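You operate a simulated robot arm through the tools that you are given. There is no shell and no other tool. Be economical: measure what you need, move in short steps, check, and stop when the job is done.

Carry out the task below with a simulated two-armed robot. There is one attempt and no reset: what you move stays moved.

## Task
Fetch the Apple juice square white box from the bench top and set it on the 200 m and over shelf. Take the purple card bundle on the top of the black table and put it away on the upper steel side shelf. Pick up the capless bottle with one hand, pass it to the other hand and put it on the top of the black table. Take the tea bottle on the slat belt before the curve and put it away on the spare end of the buffer table. Take the yellow card bundle and leave it on the top of the wooden table. Take the green card bundle and put it on the slat belt before the curve. Put the lemon bottle on the slat belt before the curve away on the top of the steel table. Any order will do. Set down upright: capless bottle, tea bottle, lemon bottle.

It is judged by the outcome, as a careful person would: the job done as asked, and still so three seconds after it is handed in. It fails if anything else is knocked over, pushed out of place, dropped, spilled or broken.

## Robot
Two 7-joint arms with two-finger parallel grippers on one trunk, on a base that drives. Base frame: it is fixed to the floor where the robot stands at the start and does not move with it; the origin is under the middle of the robot, x ahead of it, y to its left, z up. Lengths are in m, angles in rad, forces in N, time in s.
The left shoulder is at the start at [0.039, 0.101, 1.161], the right one opposite. With the tool pointing down near the work surface each hand reaches from about 0.1 to 0.5 m from the robot's upright axis, wherever it stands, measured 20 degrees to its own side. Places, roughly: 200 m and over shelf [1.8, 3.1, 1]; capless bottle [4.25, -6.75, 1.25]; green card bundle [0.75, -10, 1]; lemon bottle [1.25, -8.5, 1.25]; purple card bundle [4.25, -3.5, 0.75]; slat belt before the curve [1.3, -8.3, 1.1]; spare end of the buffer table (26x22 cm) [-2, -3.64, 0.8]; square white box [0.75, 0, 1]; tea bottle [1.5, -8.25, 1.25]; top of the black table [4.1, -3.4, 0.8]; top of the steel table [4.6, -7.6, 0.9]; top of the wooden table [-1.7, -11, 0.4]; upper steel side shelf (23x29 cm) [0.7, -9.96, 0.9]; yellow card bundle [0.75, -10, 1]. Payload 2.4 kg a hand.
The TCP of each hand is the grasp point between the finger pads, 0.024 m short of the fingertips. In the tool frame z runs along the fingers and y along their closing line. Largest opening 0.068 m; finger width 0.017, thickness 0.01; the body of the gripper, 0.04 by 0.07 m, starts 0.041 m behind the TCP.
Orientation is that of the tool frame in the base frame, as a unit quaternion [w, x, y, z]. With the fingers straight down and closing along the base's y, the tool's x points along the base's -x, its y along +y and its z along -z.

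## Interface
- The arms move only by the tool jog_arm. It takes "left_steps", "right_steps" or both (then of equal length, played together; a hand with none holds still); each is a list of rows, each a list of 2 entries, a list of its own where there are three numbers: the shift along the base's x, y, z in m, then the turn, a rotation vector about the base's x, y, z in rad. In form: [[[x, y, z], [rx, ry, rz]], ...]. A call has 1 to 20 rows; each row is the pose to reach, as a shift and turn from the pose commanded when the call began. "left_grip" and "right_grip" are, for a hand that has rows, the finger opening in m, from 0 to 0.068, set as the call begins (left out, the last holds). A row lasts 0.2 s, in which the tool goes at most 0.05 m and 0.15 rad; a call with a longer step from one row to the next is refused whole, and so is a gripper value outside its range. A pose out of reach is approached as far as the arm can. The call stops where the force on the tool passes 40 N (or 10 N more than at its start, if that is more) or the arm is blocked; 0.2 s more then pass. The fingers move at their own pace (about 0.072 m/s each) and stop on an object; they squeeze with about 26 N. The grip force told is the motor's: it shows also when the fingers shut on nothing. Time passes only in rows, and 0.2 s behind the last, so rows that repeat a pose let the fingers close. It gives the time, the measured TCP pose, the force on the tool (base axes), the opening and the grip force at its end, in the units of the frame above (readings bear some noise), with the torque about the TCP (base axes, N m) and any sound that the robot's microphone picked up.
- Cameras (640 x 400 px; columns grow to the right, rows downward): "scene" is now at [0.1209, 0.0136, 1.3138]; the picture's right is [0.16, -0.99, 0.00], its down [-0.62, -0.10, -0.78] and it looks along [0.77, 0.12, -0.63] (base axes); focal length 252 px, centre (320, 200). "left" rides on the left gripper at [0.084, -0.011, -0.075] in its tool frame; the picture's right is [0.13, 0.99, 0.00], its down [-0.60, 0.08, -0.79] and it looks along [-0.79, 0.10, 0.61] (tool axes); focal length 251 px, centre (320, 200). "right" rides on the right gripper at [0.084, 0.011, -0.075] in its tool frame; the picture's right is [-0.13, 0.99, 0.00], its down [-0.60, -0.08, -0.79] and it looks along [-0.79, -0.10, 0.61] (tool axes); focal length 251 px, centre (320, 200). There is no depth. A picture from a camera that has moved, and an enlarged one, comes with that camera's place and axes in the base frame and with its lens.
- get_image(camera): a new picture of that camera. The clock stands still meanwhile.
- move_column(by): slides the trunk up (or, below 0, down) by that many m; the arms and the scene camera ride with it, the base frame stays. It gives what a move gives, with no picture.
- steer(legs): drives the robot by 1 to 6 legs, each [ahead, left, turn to the left] in m, m and rad, along the robot's own axes; the way and the turn of a leg run together, so that a leg with both is an arc; at most 1.5 m and 3.142 rad a leg. The arms and the cameras ride along, it lands a little off, and it stops where it bumps. It gives what a move gives.
- turn_head(pan, tilt): turns the head with the scene camera to pan (to the left, within 1.501 rad either way) and tilt (down, from -0.506 to 1.204), counted from straight ahead of the robot. It gives what a move gives.
- zoom(camera, box): a new picture of the part [left, top, right, bottom] of that camera's present view, enlarged. The clock stands still meanwhile.
- hand_in(): hands the job in; it is judged then, once.

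Work in short steps. Places have to be worked out from the pictures, the camera data and where the tool is seen: move nearer, look again, correct. Check each grasp and each placing, and mend what went wrong. You have 217 turns and 228 pictures in all, those below and enlarged ones among them. Open the grippers and draw the arms clear of the work before you hand the job in, unless the task says otherwise; then end with one line.

The tools are called after "Request:" by a JSON object that holds its "api" and its "payload". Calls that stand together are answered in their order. jog_arm: Moves the arms, as the interface text tells. Its arguments: {"type":"object","properties":{"left_steps":{"type":"array","items":{"type":"array"}},"left_grip":{"type":"number"},"right_steps":{"type":"array","items":{"type":"array"}},"right_grip":{"type":"number"}},"required":[]} The other tools are called the same way: move_column (by) slides the trunk up or down; steer (legs) drives the base; turn_head (pan, tilt) turns the head that bears the scene camera; get_image (camera) takes a picture; zoom (camera, box) takes an enlarged picture of a part of a camera's view; hand_in () hands the job in.

At the start:

```text
time_s: 0.0
left_eef_pos: [0.3687, 0.2089, 1.073]
left_tool_rot: [0.0, 0.0, 1.0, 0.0]
left_wrist_force: [0.1, 0.7, 0.2]
left_moment: [0.0, 0.01, 0.0]
left_opening: 0.0677
left_gripper_force: 0.0
right_eef_pos: [0.4231, -0.1566, 1.1285]
right_tool_rot: [0.001, 0.0, 1.0, 0.0]
right_wrist_force: [-0.2, -0.2, 0.8]
right_moment: [0.01, -0.02, -0.03]
right_opening: 0.068
right_gripper_force: 0.0
trunk travel left (down, up): [-0.375, 0.475]
robot x, y, heading: [-0.0022, 0.0016, -0.0]
head pan, tilt: [0.161, 0.681]
```

scene: 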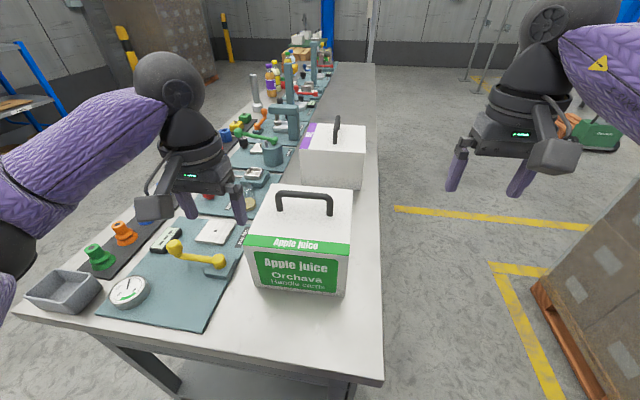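
right: 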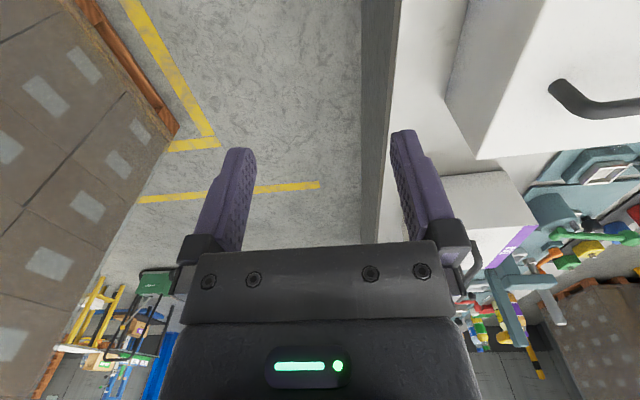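
left: 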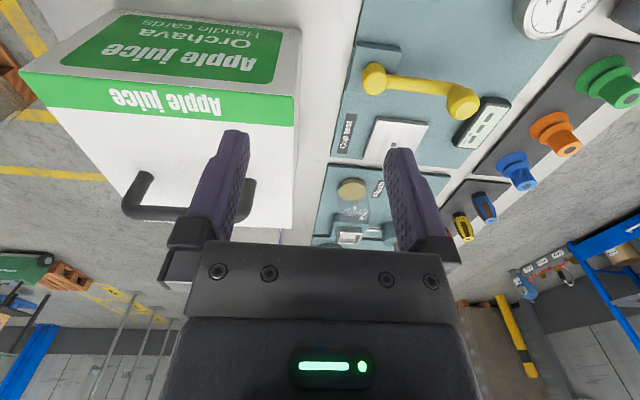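

The handle bar of the Apple juice box runs along y, around (0.49, 0.10, 1.017) by triangulation. I turn the left hand 90° above it so the fingers close along x.

Request:
{"api": "jog_arm", "payload": {"left_steps": [[[0.0, 0, 0.02], [0, 0, -0.143]], [[0.0, 0, 0.04], [0, 0, -0.286]], [[0.02, -0.02, 0.04], [0, 0, -0.428]], [[0.04, -0.04, 0.04], [0, 0, -0.571]], [[0.06, -0.06, 0.04], [0, 0, -0.714]], [[0.08, -0.08, 0.04], [0, 0, -0.857]], [[0.1, -0.1, 0.04], [0, 0, -1.0]], [[0.121, -0.109, 0.04], [0, 0, -1.142]], [[0.121, -0.109, 0.04], [0, 0, -1.285]], [[0.121, -0.109, 0.04], [0, 0, -1.428]], [[0.121, -0.109, 0.04], [0, 0, -1.571]], [[0.121, -0.109, 0.03], [0, 0, -1.571]]], "left_grip": 0.068}}

Request:
{"api": "get_image", "payload": {"camera": "scene"}}

Request:
{"api": "get_image", "payload": {"camera": "left"}}

```text
time_s: 1.2
left_eef_pos: [0.4237, 0.1548, 1.1141]
left_tool_rot: [0.005, 0.322, 0.947, -0.003]
left_wrist_force: [7.3, -6.2, -8.2]
left_moment: [-0.1, -0.22, 0.04]
left_opening: 0.0681
left_gripper_force: 0.0
right_eef_pos: [0.4235, -0.1562, 1.1276]
right_tool_rot: [0.0, 0.0, 1.0, 0.001]
right_wrist_force: [0.4, 1.2, 0.2]
right_moment: [-0.03, -0.04, -0.01]
right_opening: 0.0681
right_gripper_force: 0.0
trunk travel left (down, up): [-0.375, 0.475]
robot x, y, heading: [0.0014, 0.0009, -0.002]
head pan, tilt: [0.161, 0.681]
stopped in row 5 (left hand): the force on the tool passed its limit at 86 N (the readings are from after the stop); the commanded pose is now the measured one
```

```text
224 pictures are left
camera scene: at [0.1207, 0.0137, 1.3138], right [0.16, -0.99, 0.0], down [-0.62, -0.1, -0.78], along [0.77, 0.12, -0.63], focal length 252 px, centre (320, 200)
```

scene: 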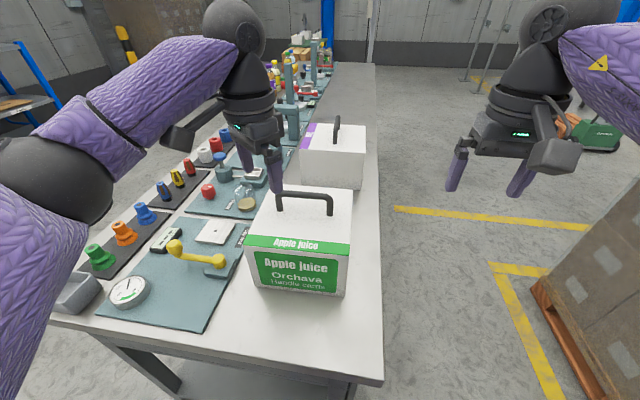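

```text
223 pictures are left
camera left: at [0.3507, 0.1974, 1.188], right [0.5, 0.86, 0.0], down [0.52, -0.3, 0.8], along [0.69, -0.4, -0.6], focal length 251 px, centre (320, 200)
```

left: 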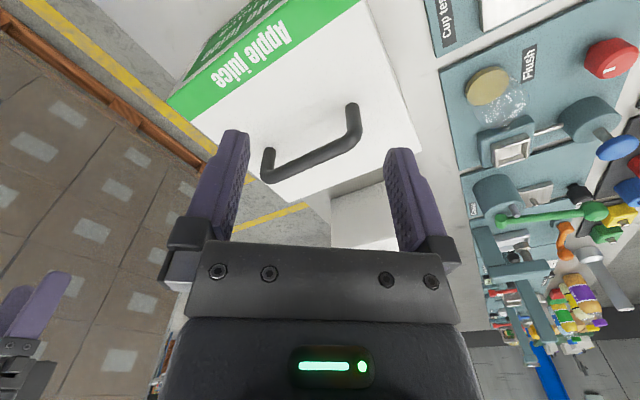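

No contact is visible: the handle is still about 0.1 m below the fingers, and I get the bar at x=0.487, y 0.055–0.154. The stop may come from motion jerk, so I continue more slowly.

Request:
{"api": "jog_arm", "payload": {"left_steps": [[[0.005, -0.005, 0], [0, 0, -0.05]], [[0.015, -0.01, 0], [0, 0, -0.12]], [[0.025, -0.02, 0], [0, 0, -0.2]], [[0.035, -0.03, 0], [0, 0, -0.29]], [[0.045, -0.04, 0], [0, 0, -0.38]], [[0.055, -0.045, 0], [0, 0, -0.47]], [[0.063, -0.05, 0], [0, 0, -0.56]], [[0.063, -0.05, 0], [0, 0, -0.65]], [[0.063, -0.05, 0], [0, 0, -0.74]], [[0.063, -0.05, 0], [0, 0, -0.83]], [[0.063, -0.05, 0], [0, 0, -0.91]]]}}

Request:
{"api": "get_image", "payload": {"camera": "left"}}

```text
time_s: 1.5
left_eef_pos: [0.4258, 0.1519, 1.1136]
left_tool_rot: [0.006, 0.324, 0.946, -0.004]
left_wrist_force: [3.7, -2.5, -5.7]
left_moment: [-0.08, -0.13, -0.01]
left_opening: 0.0678
left_gripper_force: 0.0
right_eef_pos: [0.4244, -0.1571, 1.1288]
right_tool_rot: [-0.001, 0.0, 1.0, 0.0]
right_wrist_force: [-0.5, -0.1, -0.1]
right_moment: [0.0, 0.02, -0.01]
right_opening: 0.068
right_gripper_force: 0.0
trunk travel left (down, up): [-0.375, 0.475]
robot x, y, heading: [-0.0026, 0.0023, -0.002]
head pan, tilt: [0.161, 0.681]
stopped in row 1 (left hand): the force on the tool passed its limit at 58 N (the readings are from after the stop); the commanded pose is now the measured one
```

```text
222 pictures are left
camera left: at [0.3529, 0.1957, 1.1876], right [0.51, 0.86, -0.01], down [0.52, -0.3, 0.8], along [0.69, -0.41, -0.6], focal length 251 px, centre (320, 200)
```

left: 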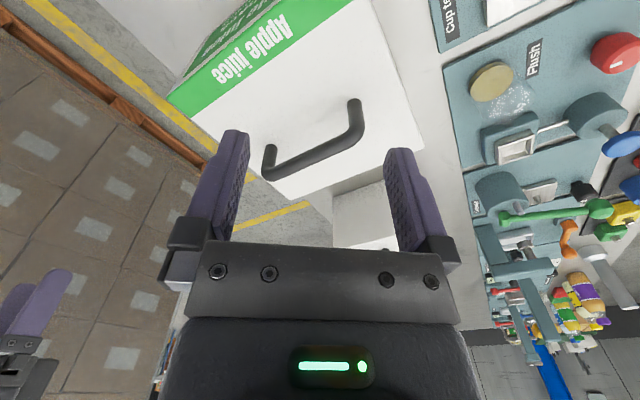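

Still blocked with nothing visible, perhaps near a joint limit. I retreat toward the start orientation and see whether it goes freely, then rotate the other way.

Request:
{"api": "jog_arm", "payload": {"left_steps": [[[-0.01, 0.01, 0.0], [0, 0, 0.05]], [[-0.02, 0.02, 0.0], [0, 0, 0.15]], [[-0.03, 0.03, 0.0], [0, 0, 0.25]], [[-0.04, 0.03, 0.0], [0, 0, 0.35]], [[-0.04, 0.03, 0.0], [0, 0, 0.45]], [[-0.04, 0.03, 0.0], [0, 0, 0.55]], [[-0.04, 0.03, 0.0], [0, 0, 0.65]], [[-0.04, 0.03, 0.0], [0, 0, 0.75]], [[-0.04, 0.03, 0.0], [0, 0, 0.85]], [[-0.04, 0.03, 0.0], [0, 0, 0.95]], [[-0.04, 0.03, 0.0], [0, 0, 1.05]], [[-0.04, 0.03, 0.0], [0, 0, 1.15]], [[-0.04, 0.03, 0.0], [0, 0, 1.25]], [[-0.04, 0.03, 0.0], [0, 0, 1.35]]]}}

```text
time_s: 4.5
left_eef_pos: [0.3853, 0.1834, 1.1164]
left_tool_rot: [0.008, -0.338, 0.941, 0.0]
left_wrist_force: [0.0, -0.2, -0.4]
left_moment: [-0.01, 0.0, -0.04]
left_opening: 0.0676
left_gripper_force: 0.1
right_eef_pos: [0.4232, -0.1562, 1.128]
right_tool_rot: [0.0, 0.0, 1.0, 0.0]
right_wrist_force: [-0.1, -0.6, 0.4]
right_moment: [0.02, 0.02, 0.0]
right_opening: 0.0681
right_gripper_force: 0.0
trunk travel left (down, up): [-0.375, 0.475]
robot x, y, heading: [-0.0006, 0.0025, 0.007]
head pan, tilt: [0.161, 0.681]
```

That direction is free. I continue turning to +90° and move over the handle.

Request:
{"api": "jog_arm", "payload": {"left_steps": [[[0, 0, 0], [0, 0, 0.1]], [[0, 0, 0], [0, 0, 0.2]], [[0, 0, 0], [0, 0, 0.3]], [[0, 0, 0], [0, 0, 0.4]], [[0, 0, 0], [0, 0, 0.5]], [[0, 0, 0], [0, 0, 0.6]], [[0, 0, 0], [0, 0, 0.7]], [[0, 0, 0], [0, 0, 0.8]], [[0, 0, 0], [0, 0, 0.88]], [[0.02, -0.016, 0], [0, 0, 0.88]], [[0.04, -0.032, 0], [0, 0, 0.88]], [[0.06, -0.048, 0], [0, 0, 0.88]], [[0.08, -0.064, 0], [0, 0, 0.88]], [[0.102, -0.079, 0], [0, 0, 0.88]]]}}

Request:
{"api": "get_image", "payload": {"camera": "left"}}

Request:
{"api": "get_image", "payload": {"camera": "scene"}}

```text
time_s: 7.5
left_eef_pos: [0.4805, 0.1052, 1.1145]
left_tool_rot: [0.007, -0.705, 0.709, 0.005]
left_wrist_force: [-0.5, 0.0, -0.6]
left_moment: [-0.02, -0.02, -0.01]
left_opening: 0.0681
left_gripper_force: 0.0
left hand out of reach, approached as far as the arm can: row 14
right_eef_pos: [0.4225, -0.1576, 1.129]
right_tool_rot: [0.001, 0.0, 1.0, 0.0]
right_wrist_force: [-0.5, -0.1, 0.1]
right_moment: [0.0, 0.01, -0.01]
right_opening: 0.0682
right_gripper_force: 0.0
trunk travel left (down, up): [-0.375, 0.475]
robot x, y, heading: [0.0024, 0.0004, -0.001]
head pan, tilt: [0.161, 0.681]
```

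```text
221 pictures are left
camera left: at [0.4923, 0.0198, 1.1874], right [-0.99, -0.12, -0.01], down [-0.08, 0.59, 0.8], along [-0.1, 0.8, -0.6], focal length 251 px, centre (320, 200)
```

left: 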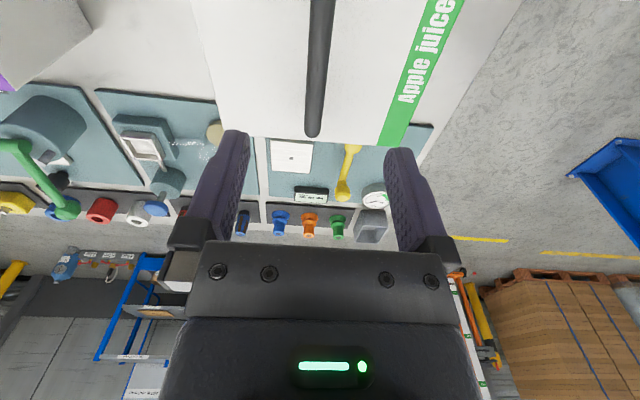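

```text
220 pictures are left
camera scene: at [0.1207, 0.0135, 1.3139], right [0.16, -0.99, 0.0], down [-0.62, -0.1, -0.78], along [0.77, 0.12, -0.63], focal length 252 px, centre (320, 200)
```

scene: 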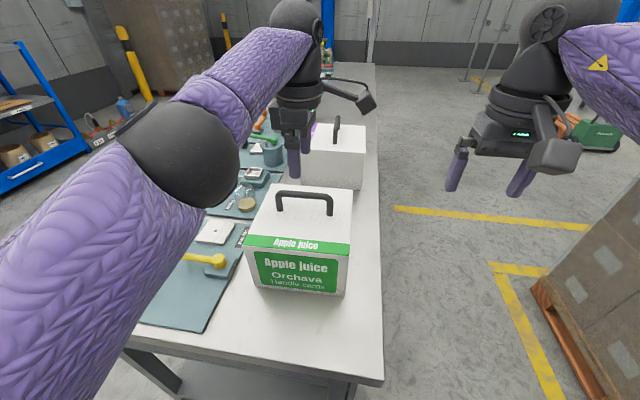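

The handle is centred between the fingers (x≈0.483, TCP 0.4805). I descend 0.10 m and close.

Request:
{"api": "jog_arm", "payload": {"left_steps": [[[0, 0, -0.025], [0, 0, 0]], [[0, 0, -0.05], [0, 0, 0]], [[0.002, -0.001, -0.075], [0, 0, 0]], [[0.004, -0.002, -0.09], [0, 0, 0]], [[0.004, -0.002, -0.102], [0, 0, 0]]], "left_grip": 0.068}}

Request:
{"api": "jog_arm", "payload": {"left_steps": [[[0, 0, 0], [0, 0, 0]], [[0, 0, 0], [0, 0, 0]], [[0, 0, 0], [0, 0, 0]], [[0, 0, 0], [0, 0, 0]]], "left_grip": 0.0}}

Request:
{"api": "get_image", "payload": {"camera": "left"}}

```text
time_s: 8.7
left_eef_pos: [0.4856, 0.103, 1.0115]
left_tool_rot: [0.007, -0.707, 0.707, 0.004]
left_wrist_force: [0.8, 0.0, 0.5]
left_moment: [0.0, -0.02, 0.0]
left_opening: 0.0679
left_gripper_force: 0.0
right_eef_pos: [0.4242, -0.1566, 1.1295]
right_tool_rot: [0.0, -0.001, 1.0, 0.0]
right_wrist_force: [-0.8, -0.3, -0.1]
right_moment: [0.01, -0.02, -0.03]
right_opening: 0.0678
right_gripper_force: 0.1
trunk travel left (down, up): [-0.375, 0.475]
robot x, y, heading: [-0.0002, -0.0021, -0.003]
head pan, tilt: [0.161, 0.681]
```

```text
time_s: 9.7
left_eef_pos: [0.4856, 0.1035, 1.0101]
left_tool_rot: [0.007, -0.707, 0.707, 0.005]
left_wrist_force: [-1.0, -0.8, 0.9]
left_moment: [0.0, 0.04, 0.4]
left_opening: 0.0138
left_gripper_force: 25.5
right_eef_pos: [0.4234, -0.1571, 1.1292]
right_tool_rot: [0.001, 0.0, 1.0, 0.0]
right_wrist_force: [0.2, 0.8, -0.1]
right_moment: [0.0, 0.0, 0.01]
right_opening: 0.0683
right_gripper_force: 0.1
trunk travel left (down, up): [-0.375, 0.475]
robot x, y, heading: [0.004, -0.0008, 0.004]
head pan, tilt: [0.161, 0.681]
```

```text
219 pictures are left
camera left: at [0.4969, 0.0185, 1.0847], right [-0.99, -0.13, 0.0], down [-0.08, 0.59, 0.8], along [-0.1, 0.8, -0.6], focal length 251 px, centre (320, 200)
```

left: 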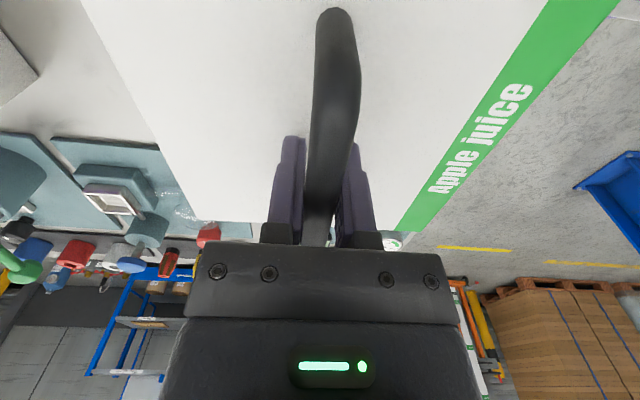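

Gripped on a 14 mm bar. I lift with the trunk and look left to find the shelf at (1.8, 3.1).

Request:
{"api": "move_column", "payload": {"by": 0.15}}

Request:
{"api": "turn_head", "payload": {"pan": 1.0, "tilt": 0.3}}

Request:
{"api": "get_image", "payload": {"camera": "scene"}}

Request:
{"api": "get_image", "payload": {"camera": "left"}}

```text
time_s: 11.4
left_eef_pos: [0.4861, 0.103, 1.1614]
left_tool_rot: [0.006, -0.707, 0.708, 0.004]
left_wrist_force: [0.0, -0.7, -8.3]
left_moment: [-0.03, -0.02, 0.01]
left_opening: 0.0136
left_gripper_force: 26.0
right_eef_pos: [0.4255, -0.1566, 1.2781]
right_tool_rot: [-0.001, 0.001, 1.0, 0.001]
right_wrist_force: [-0.6, -0.6, -0.6]
right_moment: [0.0, -0.02, 0.0]
right_opening: 0.0683
right_gripper_force: 0.0
trunk travel left (down, up): [-0.525, 0.324]
robot x, y, heading: [-0.0017, -0.0038, 0.002]
head pan, tilt: [0.161, 0.681]
```

```text
time_s: 12.6
left_eef_pos: [0.4859, 0.1045, 1.1619]
left_tool_rot: [0.006, -0.706, 0.708, 0.005]
left_wrist_force: [-1.0, 0.0, -9.0]
left_moment: [-0.02, -0.06, -0.02]
left_opening: 0.0135
left_gripper_force: 25.7
right_eef_pos: [0.4236, -0.1566, 1.2779]
right_tool_rot: [0.0, 0.0, 1.0, -0.001]
right_wrist_force: [0.1, 0.1, -0.7]
right_moment: [0.03, 0.03, 0.0]
right_opening: 0.0681
right_gripper_force: 0.1
trunk travel left (down, up): [-0.525, 0.324]
robot x, y, heading: [-0.0035, -0.0001, -0.001]
head pan, tilt: [1.0, 0.3]
```

```text
218 pictures are left
camera scene: at [0.0708, 0.0785, 1.499], right [0.84, -0.54, 0.0], down [-0.16, -0.25, -0.95], along [0.52, 0.8, -0.3], focal length 252 px, centre (320, 200)
```

scene: 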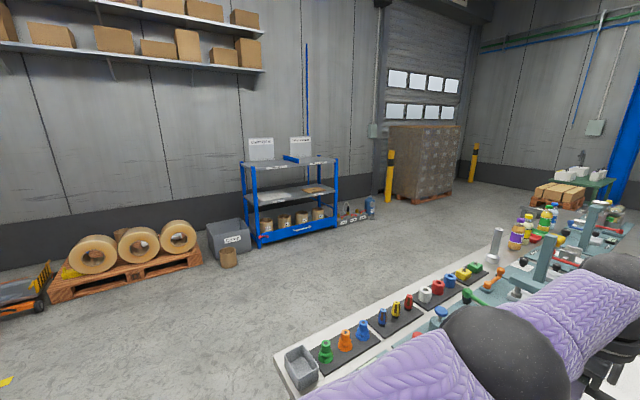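

```text
217 pictures are left
camera left: at [0.4977, 0.0191, 1.2347], right [-0.99, -0.13, 0.0], down [-0.08, 0.59, 0.8], along [-0.1, 0.8, -0.6], focal length 251 px, centre (320, 200)
```

left: 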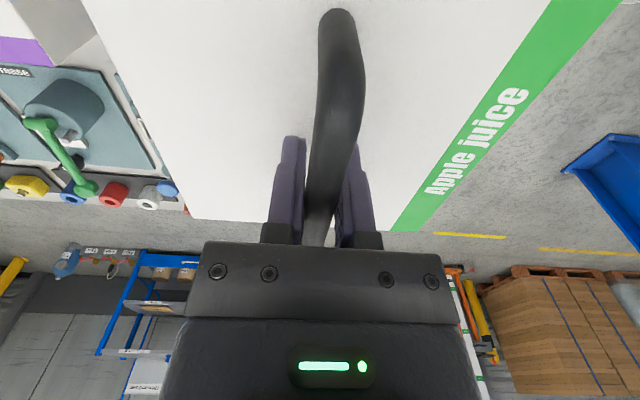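

The box is up (about 0.85 kg). I zoom on the blue rack to read its signs.

Request:
{"api": "zoom", "payload": {"camera": "scene", "box": [230, 125, 350, 200]}}

```text
5.33 times, centred on (290, 162) of scene
camera zoom: at [0.0708, 0.0785, 1.499], right [0.84, -0.54, 0.0], down [-0.16, -0.25, -0.95], along [0.52, 0.8, -0.3], focal length 1346 px, centre (480, 400)
```

zoom: 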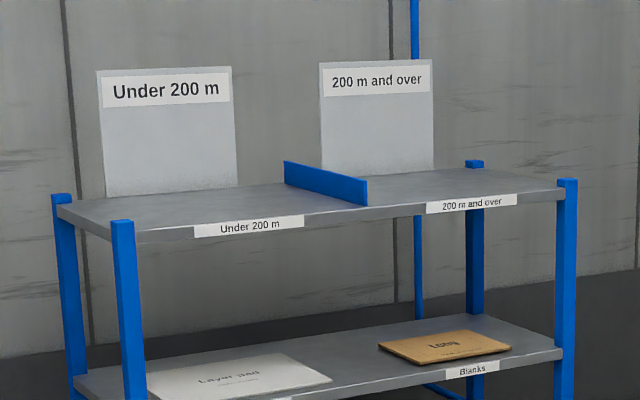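

The target is the right half of the rack top (front edge y≈2.85, posts up to ~1.0, x 0.97–2.13). I back off, turn left, drive to y≈1.7 and strafe right to x≈1.9.

Request:
{"api": "steer", "payload": {"legs": [[-0.4, 0, 0], [0, 0, 1.571], [1.5, 0, 0], [0.2, -1.15, 0], [0, -1.15, 0]]}}

Request:
{"api": "turn_head", "payload": {"pan": 0.0, "tilt": 0.5}}

Request:
{"api": "get_image", "payload": {"camera": "scene"}}

```text
time_s: 36.8
left_eef_pos: [1.7937, 2.1544, 1.1614]
left_tool_rot: [-0.001, 1.0, 0.0, -0.008]
left_wrist_force: [0.4, 0.3, -9.3]
left_moment: [0.02, -0.03, -0.03]
left_opening: 0.0136
left_gripper_force: 26.1
right_eef_pos: [2.0533, 2.0947, 1.2783]
right_tool_rot: [0.0, 0.708, -0.706, 0.0]
right_wrist_force: [0.5, 0.9, -0.4]
right_moment: [-0.04, -0.03, 0.01]
right_opening: 0.068
right_gripper_force: 0.0
trunk travel left (down, up): [-0.525, 0.324]
robot x, y, heading: [1.8962, 1.6671, 1.573]
head pan, tilt: [1.0, 0.3]
```

```text
time_s: 38.0
left_eef_pos: [1.7939, 2.1549, 1.1615]
left_tool_rot: [-0.001, 1.0, 0.0, -0.008]
left_wrist_force: [0.3, 0.6, -7.4]
left_moment: [0.02, 0.0, 0.03]
left_opening: 0.0137
left_gripper_force: 26.1
right_eef_pos: [2.0545, 2.0949, 1.2777]
right_tool_rot: [0.001, 0.708, -0.706, 0.001]
right_wrist_force: [-0.5, 0.3, -0.3]
right_moment: [0.01, 0.0, 0.03]
right_opening: 0.0679
right_gripper_force: 0.0
trunk travel left (down, up): [-0.525, 0.324]
robot x, y, heading: [1.9004, 1.6686, 1.571]
head pan, tilt: [0.0, 0.499]
```

```text
215 pictures are left
camera scene: at [1.8984, 1.7795, 1.4806], right [1.0, 0.0, 0.0], down [0.0, -0.48, -0.88], along [0.0, 0.88, -0.48], focal length 252 px, centre (320, 200)
```

scene: 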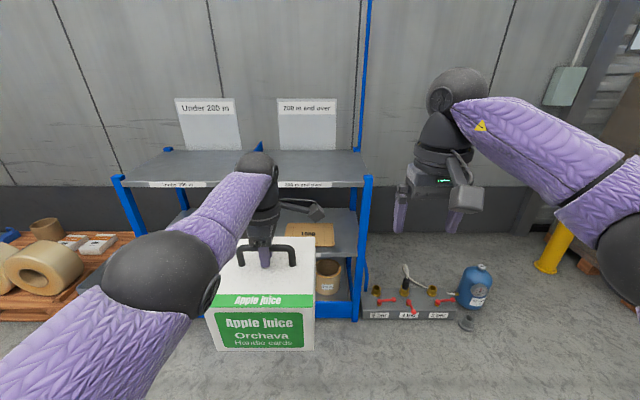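

Shelf surface ≈0.945, right half x 1.56–2.12, y 2.89–3.4. Box bottom is 0.217 below the TCP, so I raise the trunk 0.12 and drive in.

Request:
{"api": "move_column", "payload": {"by": 0.12}}

Request:
{"api": "steer", "payload": {"legs": [[0.5, -0.03, 0], [0.38, 0, 0]]}}

Request:
{"api": "turn_head", "payload": {"pan": 0.2, "tilt": 0.75}}

Request:
{"api": "get_image", "payload": {"camera": "scene"}}

Request:
{"api": "get_image", "payload": {"camera": "right"}}

```text
time_s: 39.5
left_eef_pos: [1.7933, 2.1529, 1.2875]
left_tool_rot: [-0.007, 1.0, 0.0, -0.007]
left_wrist_force: [-0.3, 0.0, -9.7]
left_moment: [0.0, -0.02, 0.03]
left_opening: 0.0134
left_gripper_force: 25.7
right_eef_pos: [2.0538, 2.0941, 1.398]
right_tool_rot: [0.0, 0.708, -0.706, 0.0]
right_wrist_force: [-0.7, -0.7, 0.4]
right_moment: [-0.02, -0.01, -0.03]
right_opening: 0.068
right_gripper_force: 0.1
trunk travel left (down, up): [-0.645, 0.205]
robot x, y, heading: [1.8964, 1.6693, 1.574]
head pan, tilt: [0.0, 0.499]
```

```text
time_s: 44.5
left_eef_pos: [1.8237, 3.0333, 1.2869]
left_tool_rot: [-0.007, 1.0, -0.003, -0.007]
left_wrist_force: [0.3, 0.7, -9.0]
left_moment: [0.04, -0.01, 0.01]
left_opening: 0.014
left_gripper_force: 25.9
right_eef_pos: [2.0855, 2.9729, 1.3981]
right_tool_rot: [-0.001, -0.706, 0.708, 0.001]
right_wrist_force: [0.8, -0.7, -0.1]
right_moment: [0.01, 0.02, 0.0]
right_opening: 0.0681
right_gripper_force: 0.1
trunk travel left (down, up): [-0.645, 0.205]
robot x, y, heading: [1.9286, 2.5486, 1.565]
head pan, tilt: [0.0, 0.499]
```

```text
time_s: 45.3
left_eef_pos: [1.8241, 3.033, 1.2883]
left_tool_rot: [-0.008, 1.0, -0.002, -0.008]
left_wrist_force: [-0.8, -0.5, -8.9]
left_moment: [0.02, 0.01, 0.01]
left_opening: 0.0137
left_gripper_force: 26.6
right_eef_pos: [2.0842, 2.972, 1.3984]
right_tool_rot: [0.001, -0.706, 0.708, 0.001]
right_wrist_force: [0.9, 0.0, -0.2]
right_moment: [0.0, 0.02, -0.01]
right_opening: 0.0677
right_gripper_force: 0.0
trunk travel left (down, up): [-0.645, 0.205]
robot x, y, heading: [1.921, 2.5457, 1.567]
head pan, tilt: [0.201, 0.75]
```

```text
214 pictures are left
camera scene: at [1.9111, 2.6432, 1.5789], right [0.98, 0.19, 0.0], down [0.13, -0.67, -0.73], along [-0.14, 0.72, -0.68], focal length 252 px, centre (320, 200)
```

scene: 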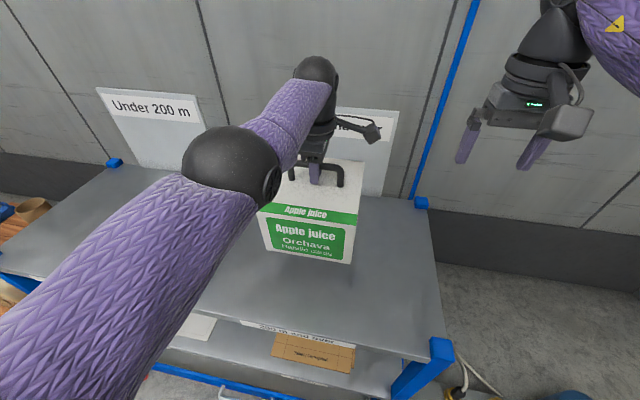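

```text
213 pictures are left
camera right: at [2.0742, 2.889, 1.4749], right [-0.99, 0.13, 0.0], down [0.08, 0.6, 0.79], along [0.11, 0.79, -0.61], focal length 251 px, centre (320, 200)
```

right: 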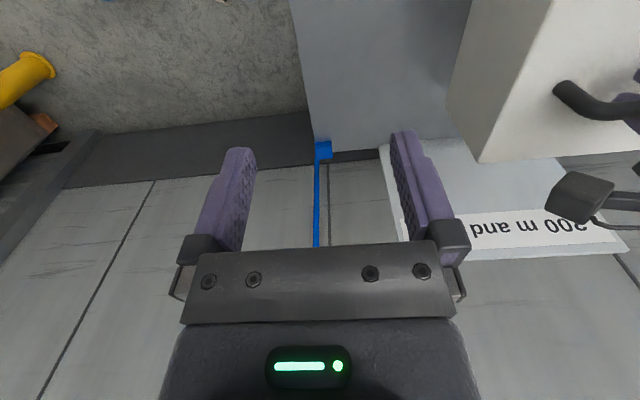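

The box is over the right half. I lower the trunk 0.11, then feel down by arm to contact.

Request:
{"api": "move_column", "payload": {"by": -0.1}}

Request:
{"api": "jog_arm", "payload": {"left_steps": [[[0, 0, -0.008], [0, 0, 0]], [[0, 0, -0.016], [0, 0, 0]], [[0, 0, -0.022], [0, 0, 0]], [[0, 0, -0.028], [0, 0, 0]]]}}

Request:
{"api": "get_image", "payload": {"camera": "scene"}}

```text
time_s: 46.6
left_eef_pos: [1.8243, 3.0322, 1.189]
left_tool_rot: [-0.009, 1.0, -0.003, -0.008]
left_wrist_force: [-0.1, 0.4, -8.3]
left_moment: [0.0, 0.0, -0.03]
left_opening: 0.0136
left_gripper_force: 25.7
right_eef_pos: [2.0855, 2.9726, 1.2994]
right_tool_rot: [0.0, -0.706, 0.708, 0.0]
right_wrist_force: [0.4, 0.1, 0.3]
right_moment: [-0.04, -0.04, -0.02]
right_opening: 0.068
right_gripper_force: 0.0
trunk travel left (down, up): [-0.545, 0.304]
robot x, y, heading: [1.9237, 2.5481, 1.562]
head pan, tilt: [0.201, 0.75]
```

```text
time_s: 47.6
left_eef_pos: [1.8255, 3.0336, 1.1623]
left_tool_rot: [-0.011, 1.0, -0.002, -0.008]
left_wrist_force: [-0.7, 4.6, 16.1]
left_moment: [-0.01, 0.13, -0.06]
left_opening: 0.0137
left_gripper_force: 26.4
right_eef_pos: [2.0844, 2.9721, 1.2984]
right_tool_rot: [0.0, -0.705, 0.709, -0.001]
right_wrist_force: [-0.6, 0.3, -0.2]
right_moment: [0.0, -0.01, -0.02]
right_opening: 0.068
right_gripper_force: 0.0
trunk travel left (down, up): [-0.545, 0.304]
robot x, y, heading: [1.9242, 2.5444, 1.569]
head pan, tilt: [0.201, 0.75]
```

```text
212 pictures are left
camera scene: at [1.9113, 2.6465, 1.4792], right [0.98, 0.2, 0.0], down [0.13, -0.67, -0.73], along [-0.14, 0.72, -0.68], focal length 252 px, centre (320, 200)
```

scene: 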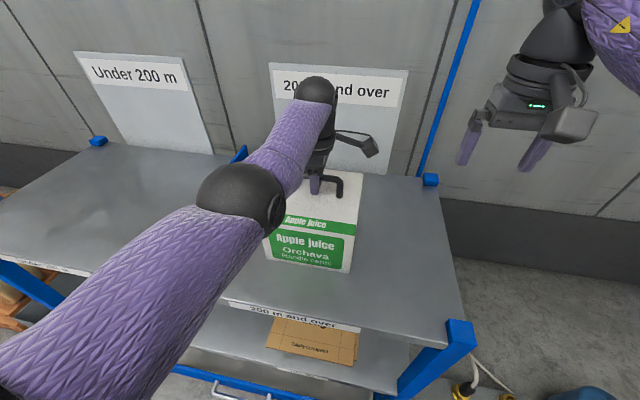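

It is resting on the shelf (force now upward). I open and lift out.

Request:
{"api": "jog_arm", "payload": {"left_steps": [[[0, 0, 0.002], [0, 0, 0]], [[0, 0, 0.002], [0, 0, 0]], [[0, 0, 0.002], [0, 0, 0]], [[0, 0, 0.002], [0, 0, 0]]], "left_grip": 0.068}}

Request:
{"api": "jog_arm", "payload": {"left_steps": [[[0, 0, 0.02], [0, 0, 0]], [[0, 0, 0.045], [0, 0, 0]], [[0, 0, 0.07], [0, 0, 0]], [[0, 0, 0.1], [0, 0, 0]]]}}

Request:
{"api": "get_image", "payload": {"camera": "scene"}}

```text
time_s: 48.6
left_eef_pos: [1.8233, 3.0326, 1.1615]
left_tool_rot: [-0.008, 1.0, -0.002, -0.008]
left_wrist_force: [0.2, 0.4, 0.6]
left_moment: [0.02, -0.02, 0.0]
left_opening: 0.0679
left_gripper_force: 0.0
right_eef_pos: [2.0845, 2.9722, 1.2982]
right_tool_rot: [0.0, -0.705, 0.709, 0.0]
right_wrist_force: [-1.0, -0.7, -0.3]
right_moment: [0.02, 0.02, 0.0]
right_opening: 0.068
right_gripper_force: 0.1
trunk travel left (down, up): [-0.545, 0.304]
robot x, y, heading: [1.9215, 2.5512, 1.563]
head pan, tilt: [0.201, 0.75]
```

```text
time_s: 49.6
left_eef_pos: [1.8252, 3.0262, 1.2586]
left_tool_rot: [-0.008, 1.0, -0.002, -0.007]
left_wrist_force: [-0.6, 0.5, 0.1]
left_moment: [-0.01, -0.01, -0.02]
left_opening: 0.0681
left_gripper_force: 0.0
left hand out of reach, approached as far as the arm can: row 4
right_eef_pos: [2.0852, 2.972, 1.2991]
right_tool_rot: [0.001, -0.706, 0.708, 0.0]
right_wrist_force: [0.0, 0.3, 0.4]
right_moment: [-0.01, 0.03, -0.01]
right_opening: 0.0679
right_gripper_force: 0.0
trunk travel left (down, up): [-0.545, 0.304]
robot x, y, heading: [1.9276, 2.544, 1.57]
head pan, tilt: [0.201, 0.75]
```

```text
211 pictures are left
camera scene: at [1.9112, 2.6469, 1.4788], right [0.98, 0.2, 0.0], down [0.13, -0.67, -0.73], along [-0.14, 0.72, -0.68], focal length 252 px, centre (320, 200)
```

scene: 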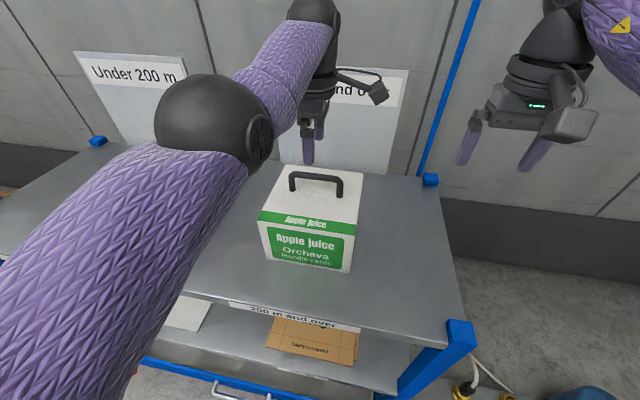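

The box sits well. I back out, go left around the bench end, turn to face -y, and look.

Request:
{"api": "steer", "payload": {"legs": [[-1.0, 0, 0], [0, 1.25, 0], [0, 1.25, 0], [0, 0, 1.571], [0, 0, 1.571]]}}

Request:
{"api": "turn_head", "payload": {"pan": 0.5, "tilt": 0.25}}

Request:
{"api": "get_image", "payload": {"camera": "scene"}}

Request:
{"api": "turn_head", "payload": {"pan": -0.4, "tilt": 0.25}}

Request:
{"api": "get_image", "payload": {"camera": "scene"}}

```text
time_s: 74.3
left_eef_pos: [-0.5016, 1.0743, 1.2587]
left_tool_rot: [0.007, 0.006, 1.0, -0.008]
left_wrist_force: [0.1, -1.1, 0.8]
left_moment: [-0.01, 0.02, 0.0]
left_opening: 0.0681
left_gripper_force: 0.0
right_eef_pos: [-0.7614, 1.1308, 1.2984]
right_tool_rot: [0.0, 0.711, 0.703, 0.0]
right_wrist_force: [-0.8, -0.9, -0.1]
right_moment: [0.01, 0.01, -0.02]
right_opening: 0.0681
right_gripper_force: 0.0
trunk travel left (down, up): [-0.545, 0.304]
robot x, y, heading: [-0.5972, 1.5505, -1.581]
head pan, tilt: [0.201, 0.75]
```

```text
time_s: 75.2
left_eef_pos: [-0.5026, 1.0757, 1.2592]
left_tool_rot: [0.008, 0.006, 1.0, -0.008]
left_wrist_force: [0.1, 0.3, -0.9]
left_moment: [-0.01, -0.02, -0.01]
left_opening: 0.0679
left_gripper_force: 0.1
right_eef_pos: [-0.7614, 1.1319, 1.2984]
right_tool_rot: [0.001, 0.711, 0.703, 0.0]
right_wrist_force: [0.3, -0.2, 0.2]
right_moment: [0.02, 0.0, -0.02]
right_opening: 0.0678
right_gripper_force: 0.0
trunk travel left (down, up): [-0.545, 0.304]
robot x, y, heading: [-0.5968, 1.5555, -1.581]
head pan, tilt: [0.499, 0.25]
```

```text
210 pictures are left
camera scene: at [-0.556, 1.4534, 1.5238], right [-0.88, -0.47, 0.0], down [-0.12, 0.22, -0.97], along [0.45, -0.86, -0.25], focal length 252 px, centre (320, 200)
```

scene: 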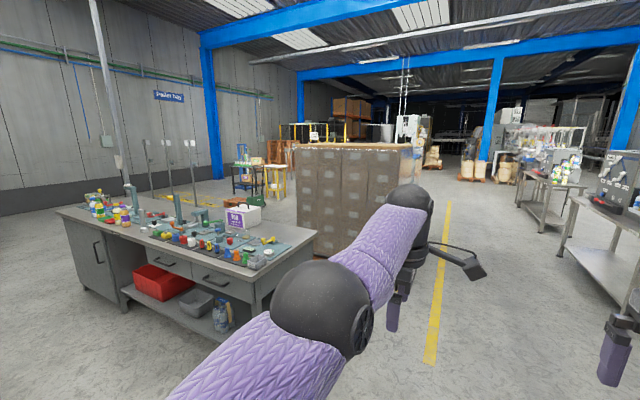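

```text
time_s: 76.5
left_eef_pos: [-0.5019, 1.075, 1.2598]
left_tool_rot: [0.007, 0.007, 1.0, -0.008]
left_wrist_force: [-0.9, -0.5, -0.2]
left_moment: [0.0, 0.0, 0.01]
left_opening: 0.0679
left_gripper_force: 0.1
right_eef_pos: [-0.7622, 1.1326, 1.2985]
right_tool_rot: [0.001, 0.711, 0.704, 0.0]
right_wrist_force: [-0.7, -0.1, -0.1]
right_moment: [0.0, 0.02, 0.01]
right_opening: 0.0682
right_gripper_force: 0.1
trunk travel left (down, up): [-0.545, 0.304]
robot x, y, heading: [-0.5994, 1.5508, -1.578]
head pan, tilt: [-0.4, 0.25]
```

```text
209 pictures are left
camera scene: at [-0.6369, 1.4502, 1.5239], right [-0.92, 0.4, 0.0], down [0.1, 0.23, -0.97], along [-0.39, -0.89, -0.25], focal length 252 px, centre (320, 200)
```

scene: 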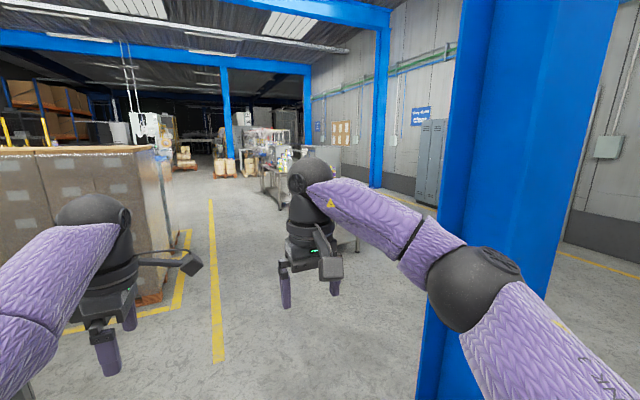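

A clear aisle runs along -y at x≈-0.6, between the pallet stack and the side tables. I drive down it 3.6 m and look left.

Request:
{"api": "steer", "payload": {"legs": [[1.5, 0, 0], [1.5, 0, 0], [0.9, 0, 0]]}}

Request:
{"api": "turn_head", "payload": {"pan": 1.2, "tilt": 0.25}}

Request:
{"api": "get_image", "payload": {"camera": "scene"}}

Request:
{"api": "turn_head", "payload": {"pan": 0.0, "tilt": 0.25}}

Request:
{"api": "get_image", "payload": {"camera": "scene"}}

```text
time_s: 95.2
left_eef_pos: [-0.5897, -2.8213, 1.258]
left_tool_rot: [0.007, 0.011, 1.0, -0.008]
left_wrist_force: [0.0, -0.2, -0.2]
left_moment: [0.0, -0.01, 0.02]
left_opening: 0.068
left_gripper_force: 0.1
right_eef_pos: [-0.8496, -2.7623, 1.2993]
right_tool_rot: [0.001, 0.714, 0.7, -0.001]
right_wrist_force: [0.7, -0.7, 0.0]
right_moment: [0.0, 0.01, 0.03]
right_opening: 0.0681
right_gripper_force: 0.1
trunk travel left (down, up): [-0.545, 0.304]
robot x, y, heading: [-0.6868, -2.3407, -1.599]
head pan, tilt: [-0.4, 0.25]
```

```text
time_s: 96.9
left_eef_pos: [-0.59, -2.8213, 1.26]
left_tool_rot: [0.008, 0.012, 1.0, -0.008]
left_wrist_force: [1.0, 0.3, -0.6]
left_moment: [0.01, 0.01, 0.01]
left_opening: 0.0681
left_gripper_force: 0.0
right_eef_pos: [-0.8496, -2.7619, 1.2985]
right_tool_rot: [0.0, 0.714, 0.7, 0.0]
right_wrist_force: [0.4, -0.6, 0.1]
right_moment: [0.01, -0.03, 0.01]
right_opening: 0.0681
right_gripper_force: 0.0
trunk travel left (down, up): [-0.545, 0.304]
robot x, y, heading: [-0.6844, -2.3396, -1.592]
head pan, tilt: [1.201, 0.25]
```

```text
208 pictures are left
camera scene: at [-0.5979, -2.3943, 1.5239], right [-0.38, -0.92, 0.0], down [-0.23, 0.09, -0.97], along [0.9, -0.37, -0.25], focal length 252 px, centre (320, 200)
```

scene: 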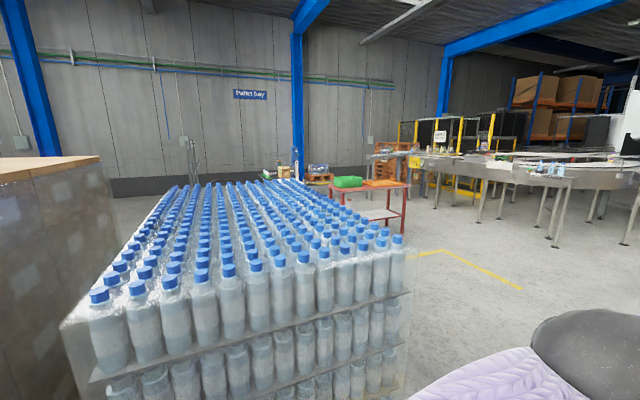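

```text
time_s: 98.3
left_eef_pos: [-0.5907, -2.8213, 1.2579]
left_tool_rot: [0.007, 0.012, 1.0, -0.008]
left_wrist_force: [-0.5, -0.4, 0.6]
left_moment: [0.0, 0.01, -0.03]
left_opening: 0.0681
left_gripper_force: 0.1
right_eef_pos: [-0.8491, -2.7613, 1.2987]
right_tool_rot: [0.0, 0.714, 0.7, -0.001]
right_wrist_force: [-0.6, -0.5, 0.1]
right_moment: [0.03, -0.02, -0.02]
right_opening: 0.0681
right_gripper_force: 0.1
trunk travel left (down, up): [-0.545, 0.304]
robot x, y, heading: [-0.6854, -2.3409, -1.591]
head pan, tilt: [0.0, 0.25]
```

```text
207 pictures are left
camera scene: at [-0.6861, -2.4522, 1.5239], right [-1.0, 0.02, 0.0], down [0.0, 0.25, -0.97], along [-0.02, -0.97, -0.25], focal length 252 px, centre (320, 200)
```

scene: 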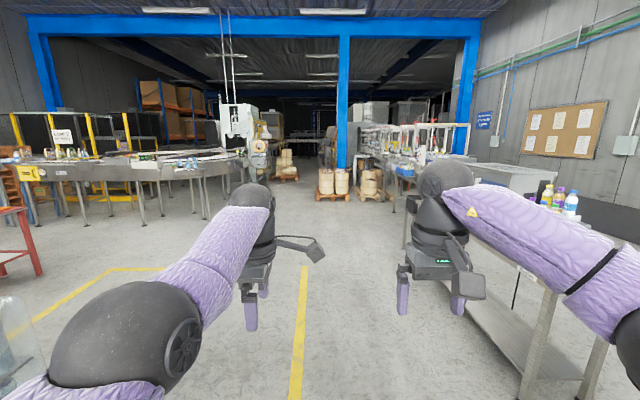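

The buffer table is to the right, a bottle pallet and red table to the left, conveyors beyond y≈-6.6. I drive to y≈-5.6, turn to +x and look.

Request:
{"api": "steer", "payload": {"legs": [[1.5, 0, 0], [1.5, 0, 0], [0.25, 0, 0], [0, 0, 1.571], [0.8, 0, 0]]}}

Request:
{"api": "get_image", "payload": {"camera": "scene"}}

Request:
{"api": "turn_head", "payload": {"pan": -0.9, "tilt": 0.25}}

Request:
{"api": "get_image", "payload": {"camera": "scene"}}

```text
time_s: 121.8
left_eef_pos: [0.5311, -5.5795, 1.2581]
left_tool_rot: [0.011, -0.683, 0.73, -0.001]
left_wrist_force: [-0.5, 0.1, -0.2]
left_moment: [0.0, 0.01, 0.0]
left_opening: 0.0678
left_gripper_force: 0.1
right_eef_pos: [0.4593, -5.8363, 1.2981]
right_tool_rot: [0.0, 0.032, 0.999, 0.0]
right_wrist_force: [0.6, 0.4, -0.2]
right_moment: [0.0, 0.01, 0.0]
right_opening: 0.0679
right_gripper_force: 0.1
trunk travel left (down, up): [-0.545, 0.304]
robot x, y, heading: [0.0464, -5.6524, -0.069]
head pan, tilt: [0.0, 0.25]
```

```text
206 pictures are left
camera scene: at [0.1583, -5.6599, 1.5239], right [-0.06, -1.0, 0.0], down [-0.25, 0.02, -0.97], along [0.97, -0.06, -0.25], focal length 252 px, centre (320, 200)
```

scene: 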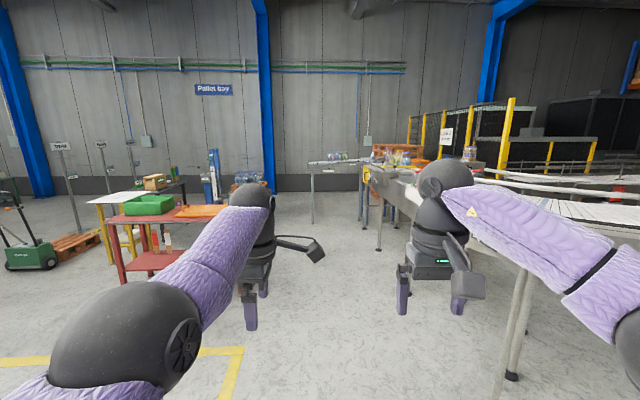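

```text
time_s: 123.0
left_eef_pos: [0.5289, -5.5794, 1.258]
left_tool_rot: [0.012, -0.683, 0.73, 0.0]
left_wrist_force: [-0.3, 0.4, 1.1]
left_moment: [0.02, 0.02, 0.02]
left_opening: 0.0678
left_gripper_force: 0.1
right_eef_pos: [0.4592, -5.8356, 1.299]
right_tool_rot: [-0.001, 0.032, 1.0, 0.0]
right_wrist_force: [-0.3, -0.8, 0.7]
right_moment: [0.0, -0.04, -0.01]
right_opening: 0.068
right_gripper_force: 0.1
trunk travel left (down, up): [-0.545, 0.304]
robot x, y, heading: [0.0448, -5.6542, -0.067]
head pan, tilt: [-0.901, 0.25]
```

```text
205 pictures are left
camera scene: at [0.1179, -5.7305, 1.5239], right [-0.82, -0.57, 0.0], down [-0.14, 0.2, -0.97], along [0.55, -0.8, -0.25], focal length 252 px, centre (320, 200)
```

scene: 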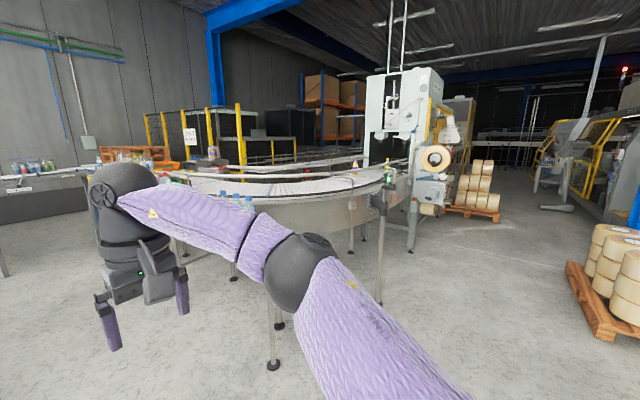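

I look forward again and zoom on the black-table region and the conveyor end.

Request:
{"api": "turn_head", "payload": {"pan": 0.2, "tilt": 0.2}}

Request:
{"api": "zoom", "payload": {"camera": "scene", "box": [100, 130, 340, 280]}}

Request:
{"api": "zoom", "payload": {"camera": "scene", "box": [340, 110, 580, 260]}}

```text
time_s: 124.3
left_eef_pos: [0.5292, -5.5793, 1.2589]
left_tool_rot: [0.011, -0.683, 0.73, 0.0]
left_wrist_force: [0.1, 0.7, 0.4]
left_moment: [0.0, 0.02, 0.05]
left_opening: 0.068
left_gripper_force: 0.0
right_eef_pos: [0.4595, -5.8362, 1.2983]
right_tool_rot: [0.0, 0.032, 0.999, 0.0]
right_wrist_force: [0.3, 0.5, 0.3]
right_moment: [-0.02, 0.0, -0.01]
right_opening: 0.068
right_gripper_force: 0.1
trunk travel left (down, up): [-0.545, 0.304]
robot x, y, heading: [0.0447, -5.6524, -0.064]
head pan, tilt: [0.201, 0.201]
```

```text
2.67 times, centred on (220, 205) of scene
camera zoom: at [0.157, -5.6412, 1.5285], right [0.13, -0.99, 0.0], down [-0.2, -0.03, -0.98], along [0.97, 0.13, -0.2], focal length 673 px, centre (587, 187)
```

zoom: 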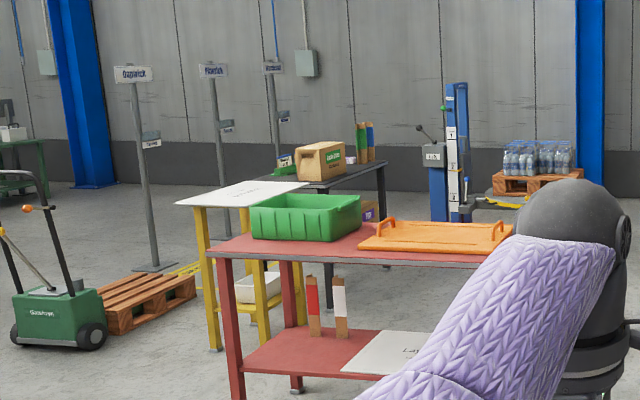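

```text
2.67 times, centred on (460, 185) of scene
camera zoom: at [0.157, -5.6412, 1.5285], right [0.13, -0.99, 0.0], down [-0.2, -0.03, -0.98], along [0.97, 0.13, -0.2], focal length 673 px, centre (-53, 240)
```

zoom: 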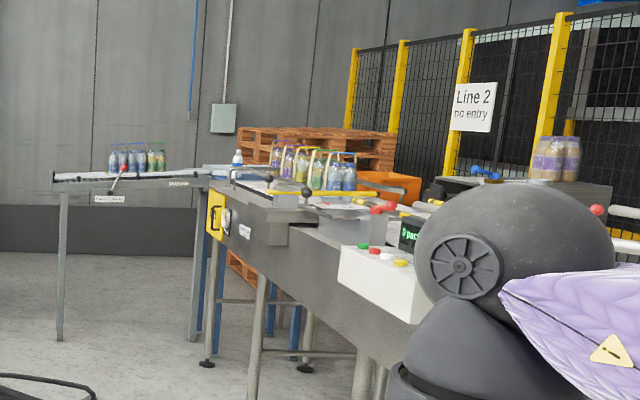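

The dark table behind the red one, with the box and folders, is the black table. I drive along y≈-5.85 to x≈3.4 and look right for the capless bottle.

Request:
{"api": "steer", "payload": {"legs": [[0, 0, 0.066], [1.2, -0.2, 0], [1.2, 0, 0], [0.9, 0, 0]]}}

Request:
{"api": "turn_head", "payload": {"pan": -0.9, "tilt": 0.4}}

Request:
{"api": "get_image", "payload": {"camera": "scene"}}

Request:
{"api": "turn_head", "payload": {"pan": 1.3, "tilt": 0.3}}

Request:
{"api": "get_image", "payload": {"camera": "scene"}}

```text
time_s: 141.1
left_eef_pos: [3.8539, -5.8124, 1.2587]
left_tool_rot: [0.011, -0.701, 0.714, 0.0]
left_wrist_force: [0.6, 0.2, -0.3]
left_moment: [-0.01, -0.03, -0.01]
left_opening: 0.0683
left_gripper_force: 0.0
right_eef_pos: [3.7948, -6.0713, 1.2986]
right_tool_rot: [0.0, 0.008, 1.0, 0.0]
right_wrist_force: [0.3, 0.3, 1.1]
right_moment: [0.02, -0.01, -0.01]
right_opening: 0.068
right_gripper_force: 0.1
trunk travel left (down, up): [-0.545, 0.304]
robot x, y, heading: [3.3749, -5.9094, -0.014]
head pan, tilt: [0.201, 0.201]
```

```text
time_s: 142.4
left_eef_pos: [3.8541, -5.8125, 1.2577]
left_tool_rot: [0.011, -0.7, 0.714, -0.001]
left_wrist_force: [-0.7, -0.5, 0.0]
left_moment: [0.0, -0.02, -0.01]
left_opening: 0.0684
left_gripper_force: 0.1
right_eef_pos: [3.7951, -6.0713, 1.299]
right_tool_rot: [0.0, 0.009, 1.0, 0.0]
right_wrist_force: [-0.3, 0.1, 0.5]
right_moment: [0.02, -0.01, -0.01]
right_opening: 0.068
right_gripper_force: 0.0
trunk travel left (down, up): [-0.545, 0.304]
robot x, y, heading: [3.3762, -5.908, -0.014]
head pan, tilt: [-0.901, 0.4]
```

```text
202 pictures are left
camera scene: at [3.4493, -5.9822, 1.5099], right [-0.79, -0.61, 0.0], down [-0.24, 0.31, -0.92], along [0.56, -0.73, -0.39], focal length 252 px, centre (320, 200)
```

scene: 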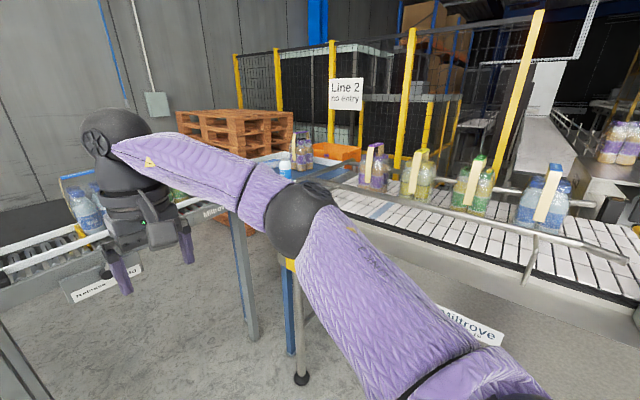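

```text
time_s: 144.5
left_eef_pos: [3.8522, -5.8129, 1.259]
left_tool_rot: [0.012, -0.7, 0.714, 0.0]
left_wrist_force: [0.1, 0.1, -0.2]
left_moment: [0.0, 0.06, -0.01]
left_opening: 0.068
left_gripper_force: 0.1
right_eef_pos: [3.7948, -6.0722, 1.2987]
right_tool_rot: [0.0, 0.009, 1.0, 0.0]
right_wrist_force: [0.0, -1.0, -0.8]
right_moment: [0.03, 0.03, 0.03]
right_opening: 0.0679
right_gripper_force: 0.1
trunk travel left (down, up): [-0.545, 0.304]
robot x, y, heading: [3.3749, -5.9074, -0.019]
head pan, tilt: [1.3, 0.3]
```

```text
201 pictures are left
camera scene: at [3.4194, -5.8191, 1.5192], right [0.96, -0.28, 0.0], down [-0.08, -0.28, -0.96], along [0.27, 0.92, -0.3], focal length 252 px, centre (320, 200)
```

scene: 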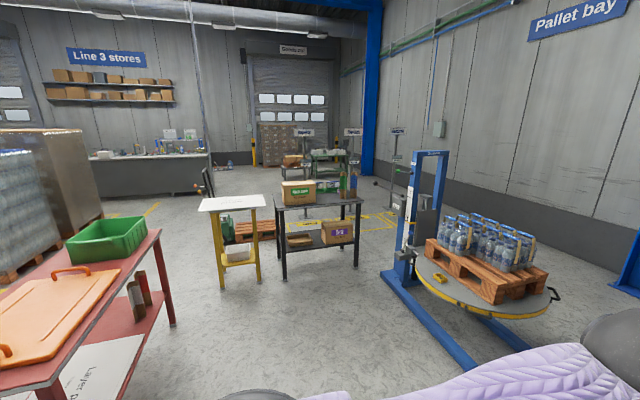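

I see the black table clearly. I look back right and zoom on the single bottle near the corner.

Request:
{"api": "turn_head", "payload": {"pan": -0.75, "tilt": 0.45}}

Request:
{"api": "get_image", "payload": {"camera": "scene"}}

Request:
{"api": "zoom", "payload": {"camera": "scene", "box": [220, 80, 440, 220]}}

```text
time_s: 146.5
left_eef_pos: [3.8543, -5.8121, 1.2586]
left_tool_rot: [0.011, -0.7, 0.714, 0.0]
left_wrist_force: [0.1, -0.1, -0.3]
left_moment: [0.01, 0.01, 0.0]
left_opening: 0.068
left_gripper_force: 0.1
right_eef_pos: [3.796, -6.071, 1.2981]
right_tool_rot: [0.001, 0.009, 1.0, 0.001]
right_wrist_force: [0.0, -0.2, 0.6]
right_moment: [-0.02, -0.03, 0.02]
right_opening: 0.0678
right_gripper_force: 0.0
trunk travel left (down, up): [-0.545, 0.304]
robot x, y, heading: [3.3741, -5.9074, -0.018]
head pan, tilt: [-0.75, 0.45]
```

```text
200 pictures are left
camera scene: at [3.4591, -5.9724, 1.5053], right [-0.69, -0.72, 0.0], down [-0.31, 0.3, -0.9], along [0.65, -0.62, -0.44], focal length 252 px, centre (320, 200)
```

scene: 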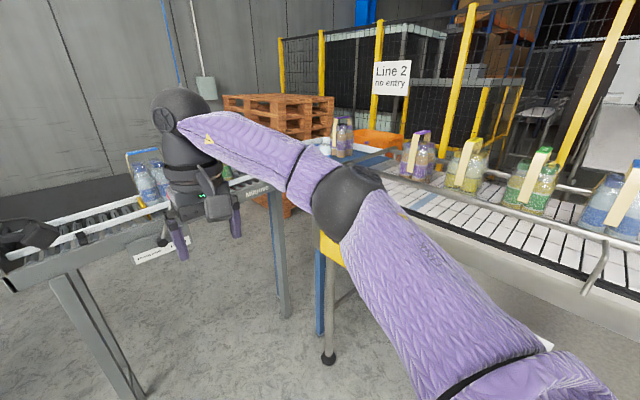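

```text
2.86 times, centred on (330, 150) of scene
camera zoom: at [3.4591, -5.9724, 1.5053], right [-0.69, -0.72, 0.0], down [-0.31, 0.3, -0.9], along [0.65, -0.62, -0.44], focal length 721 px, centre (291, 343)
```

zoom: 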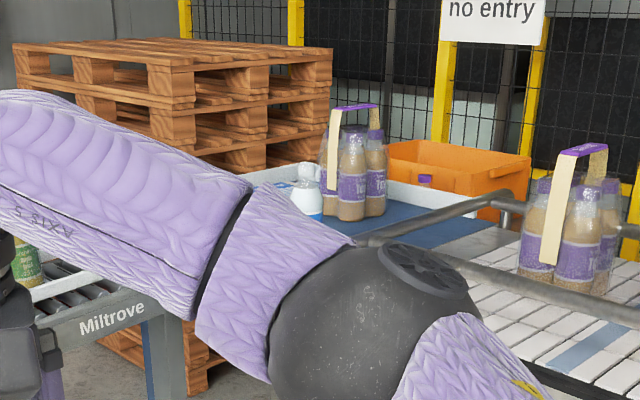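

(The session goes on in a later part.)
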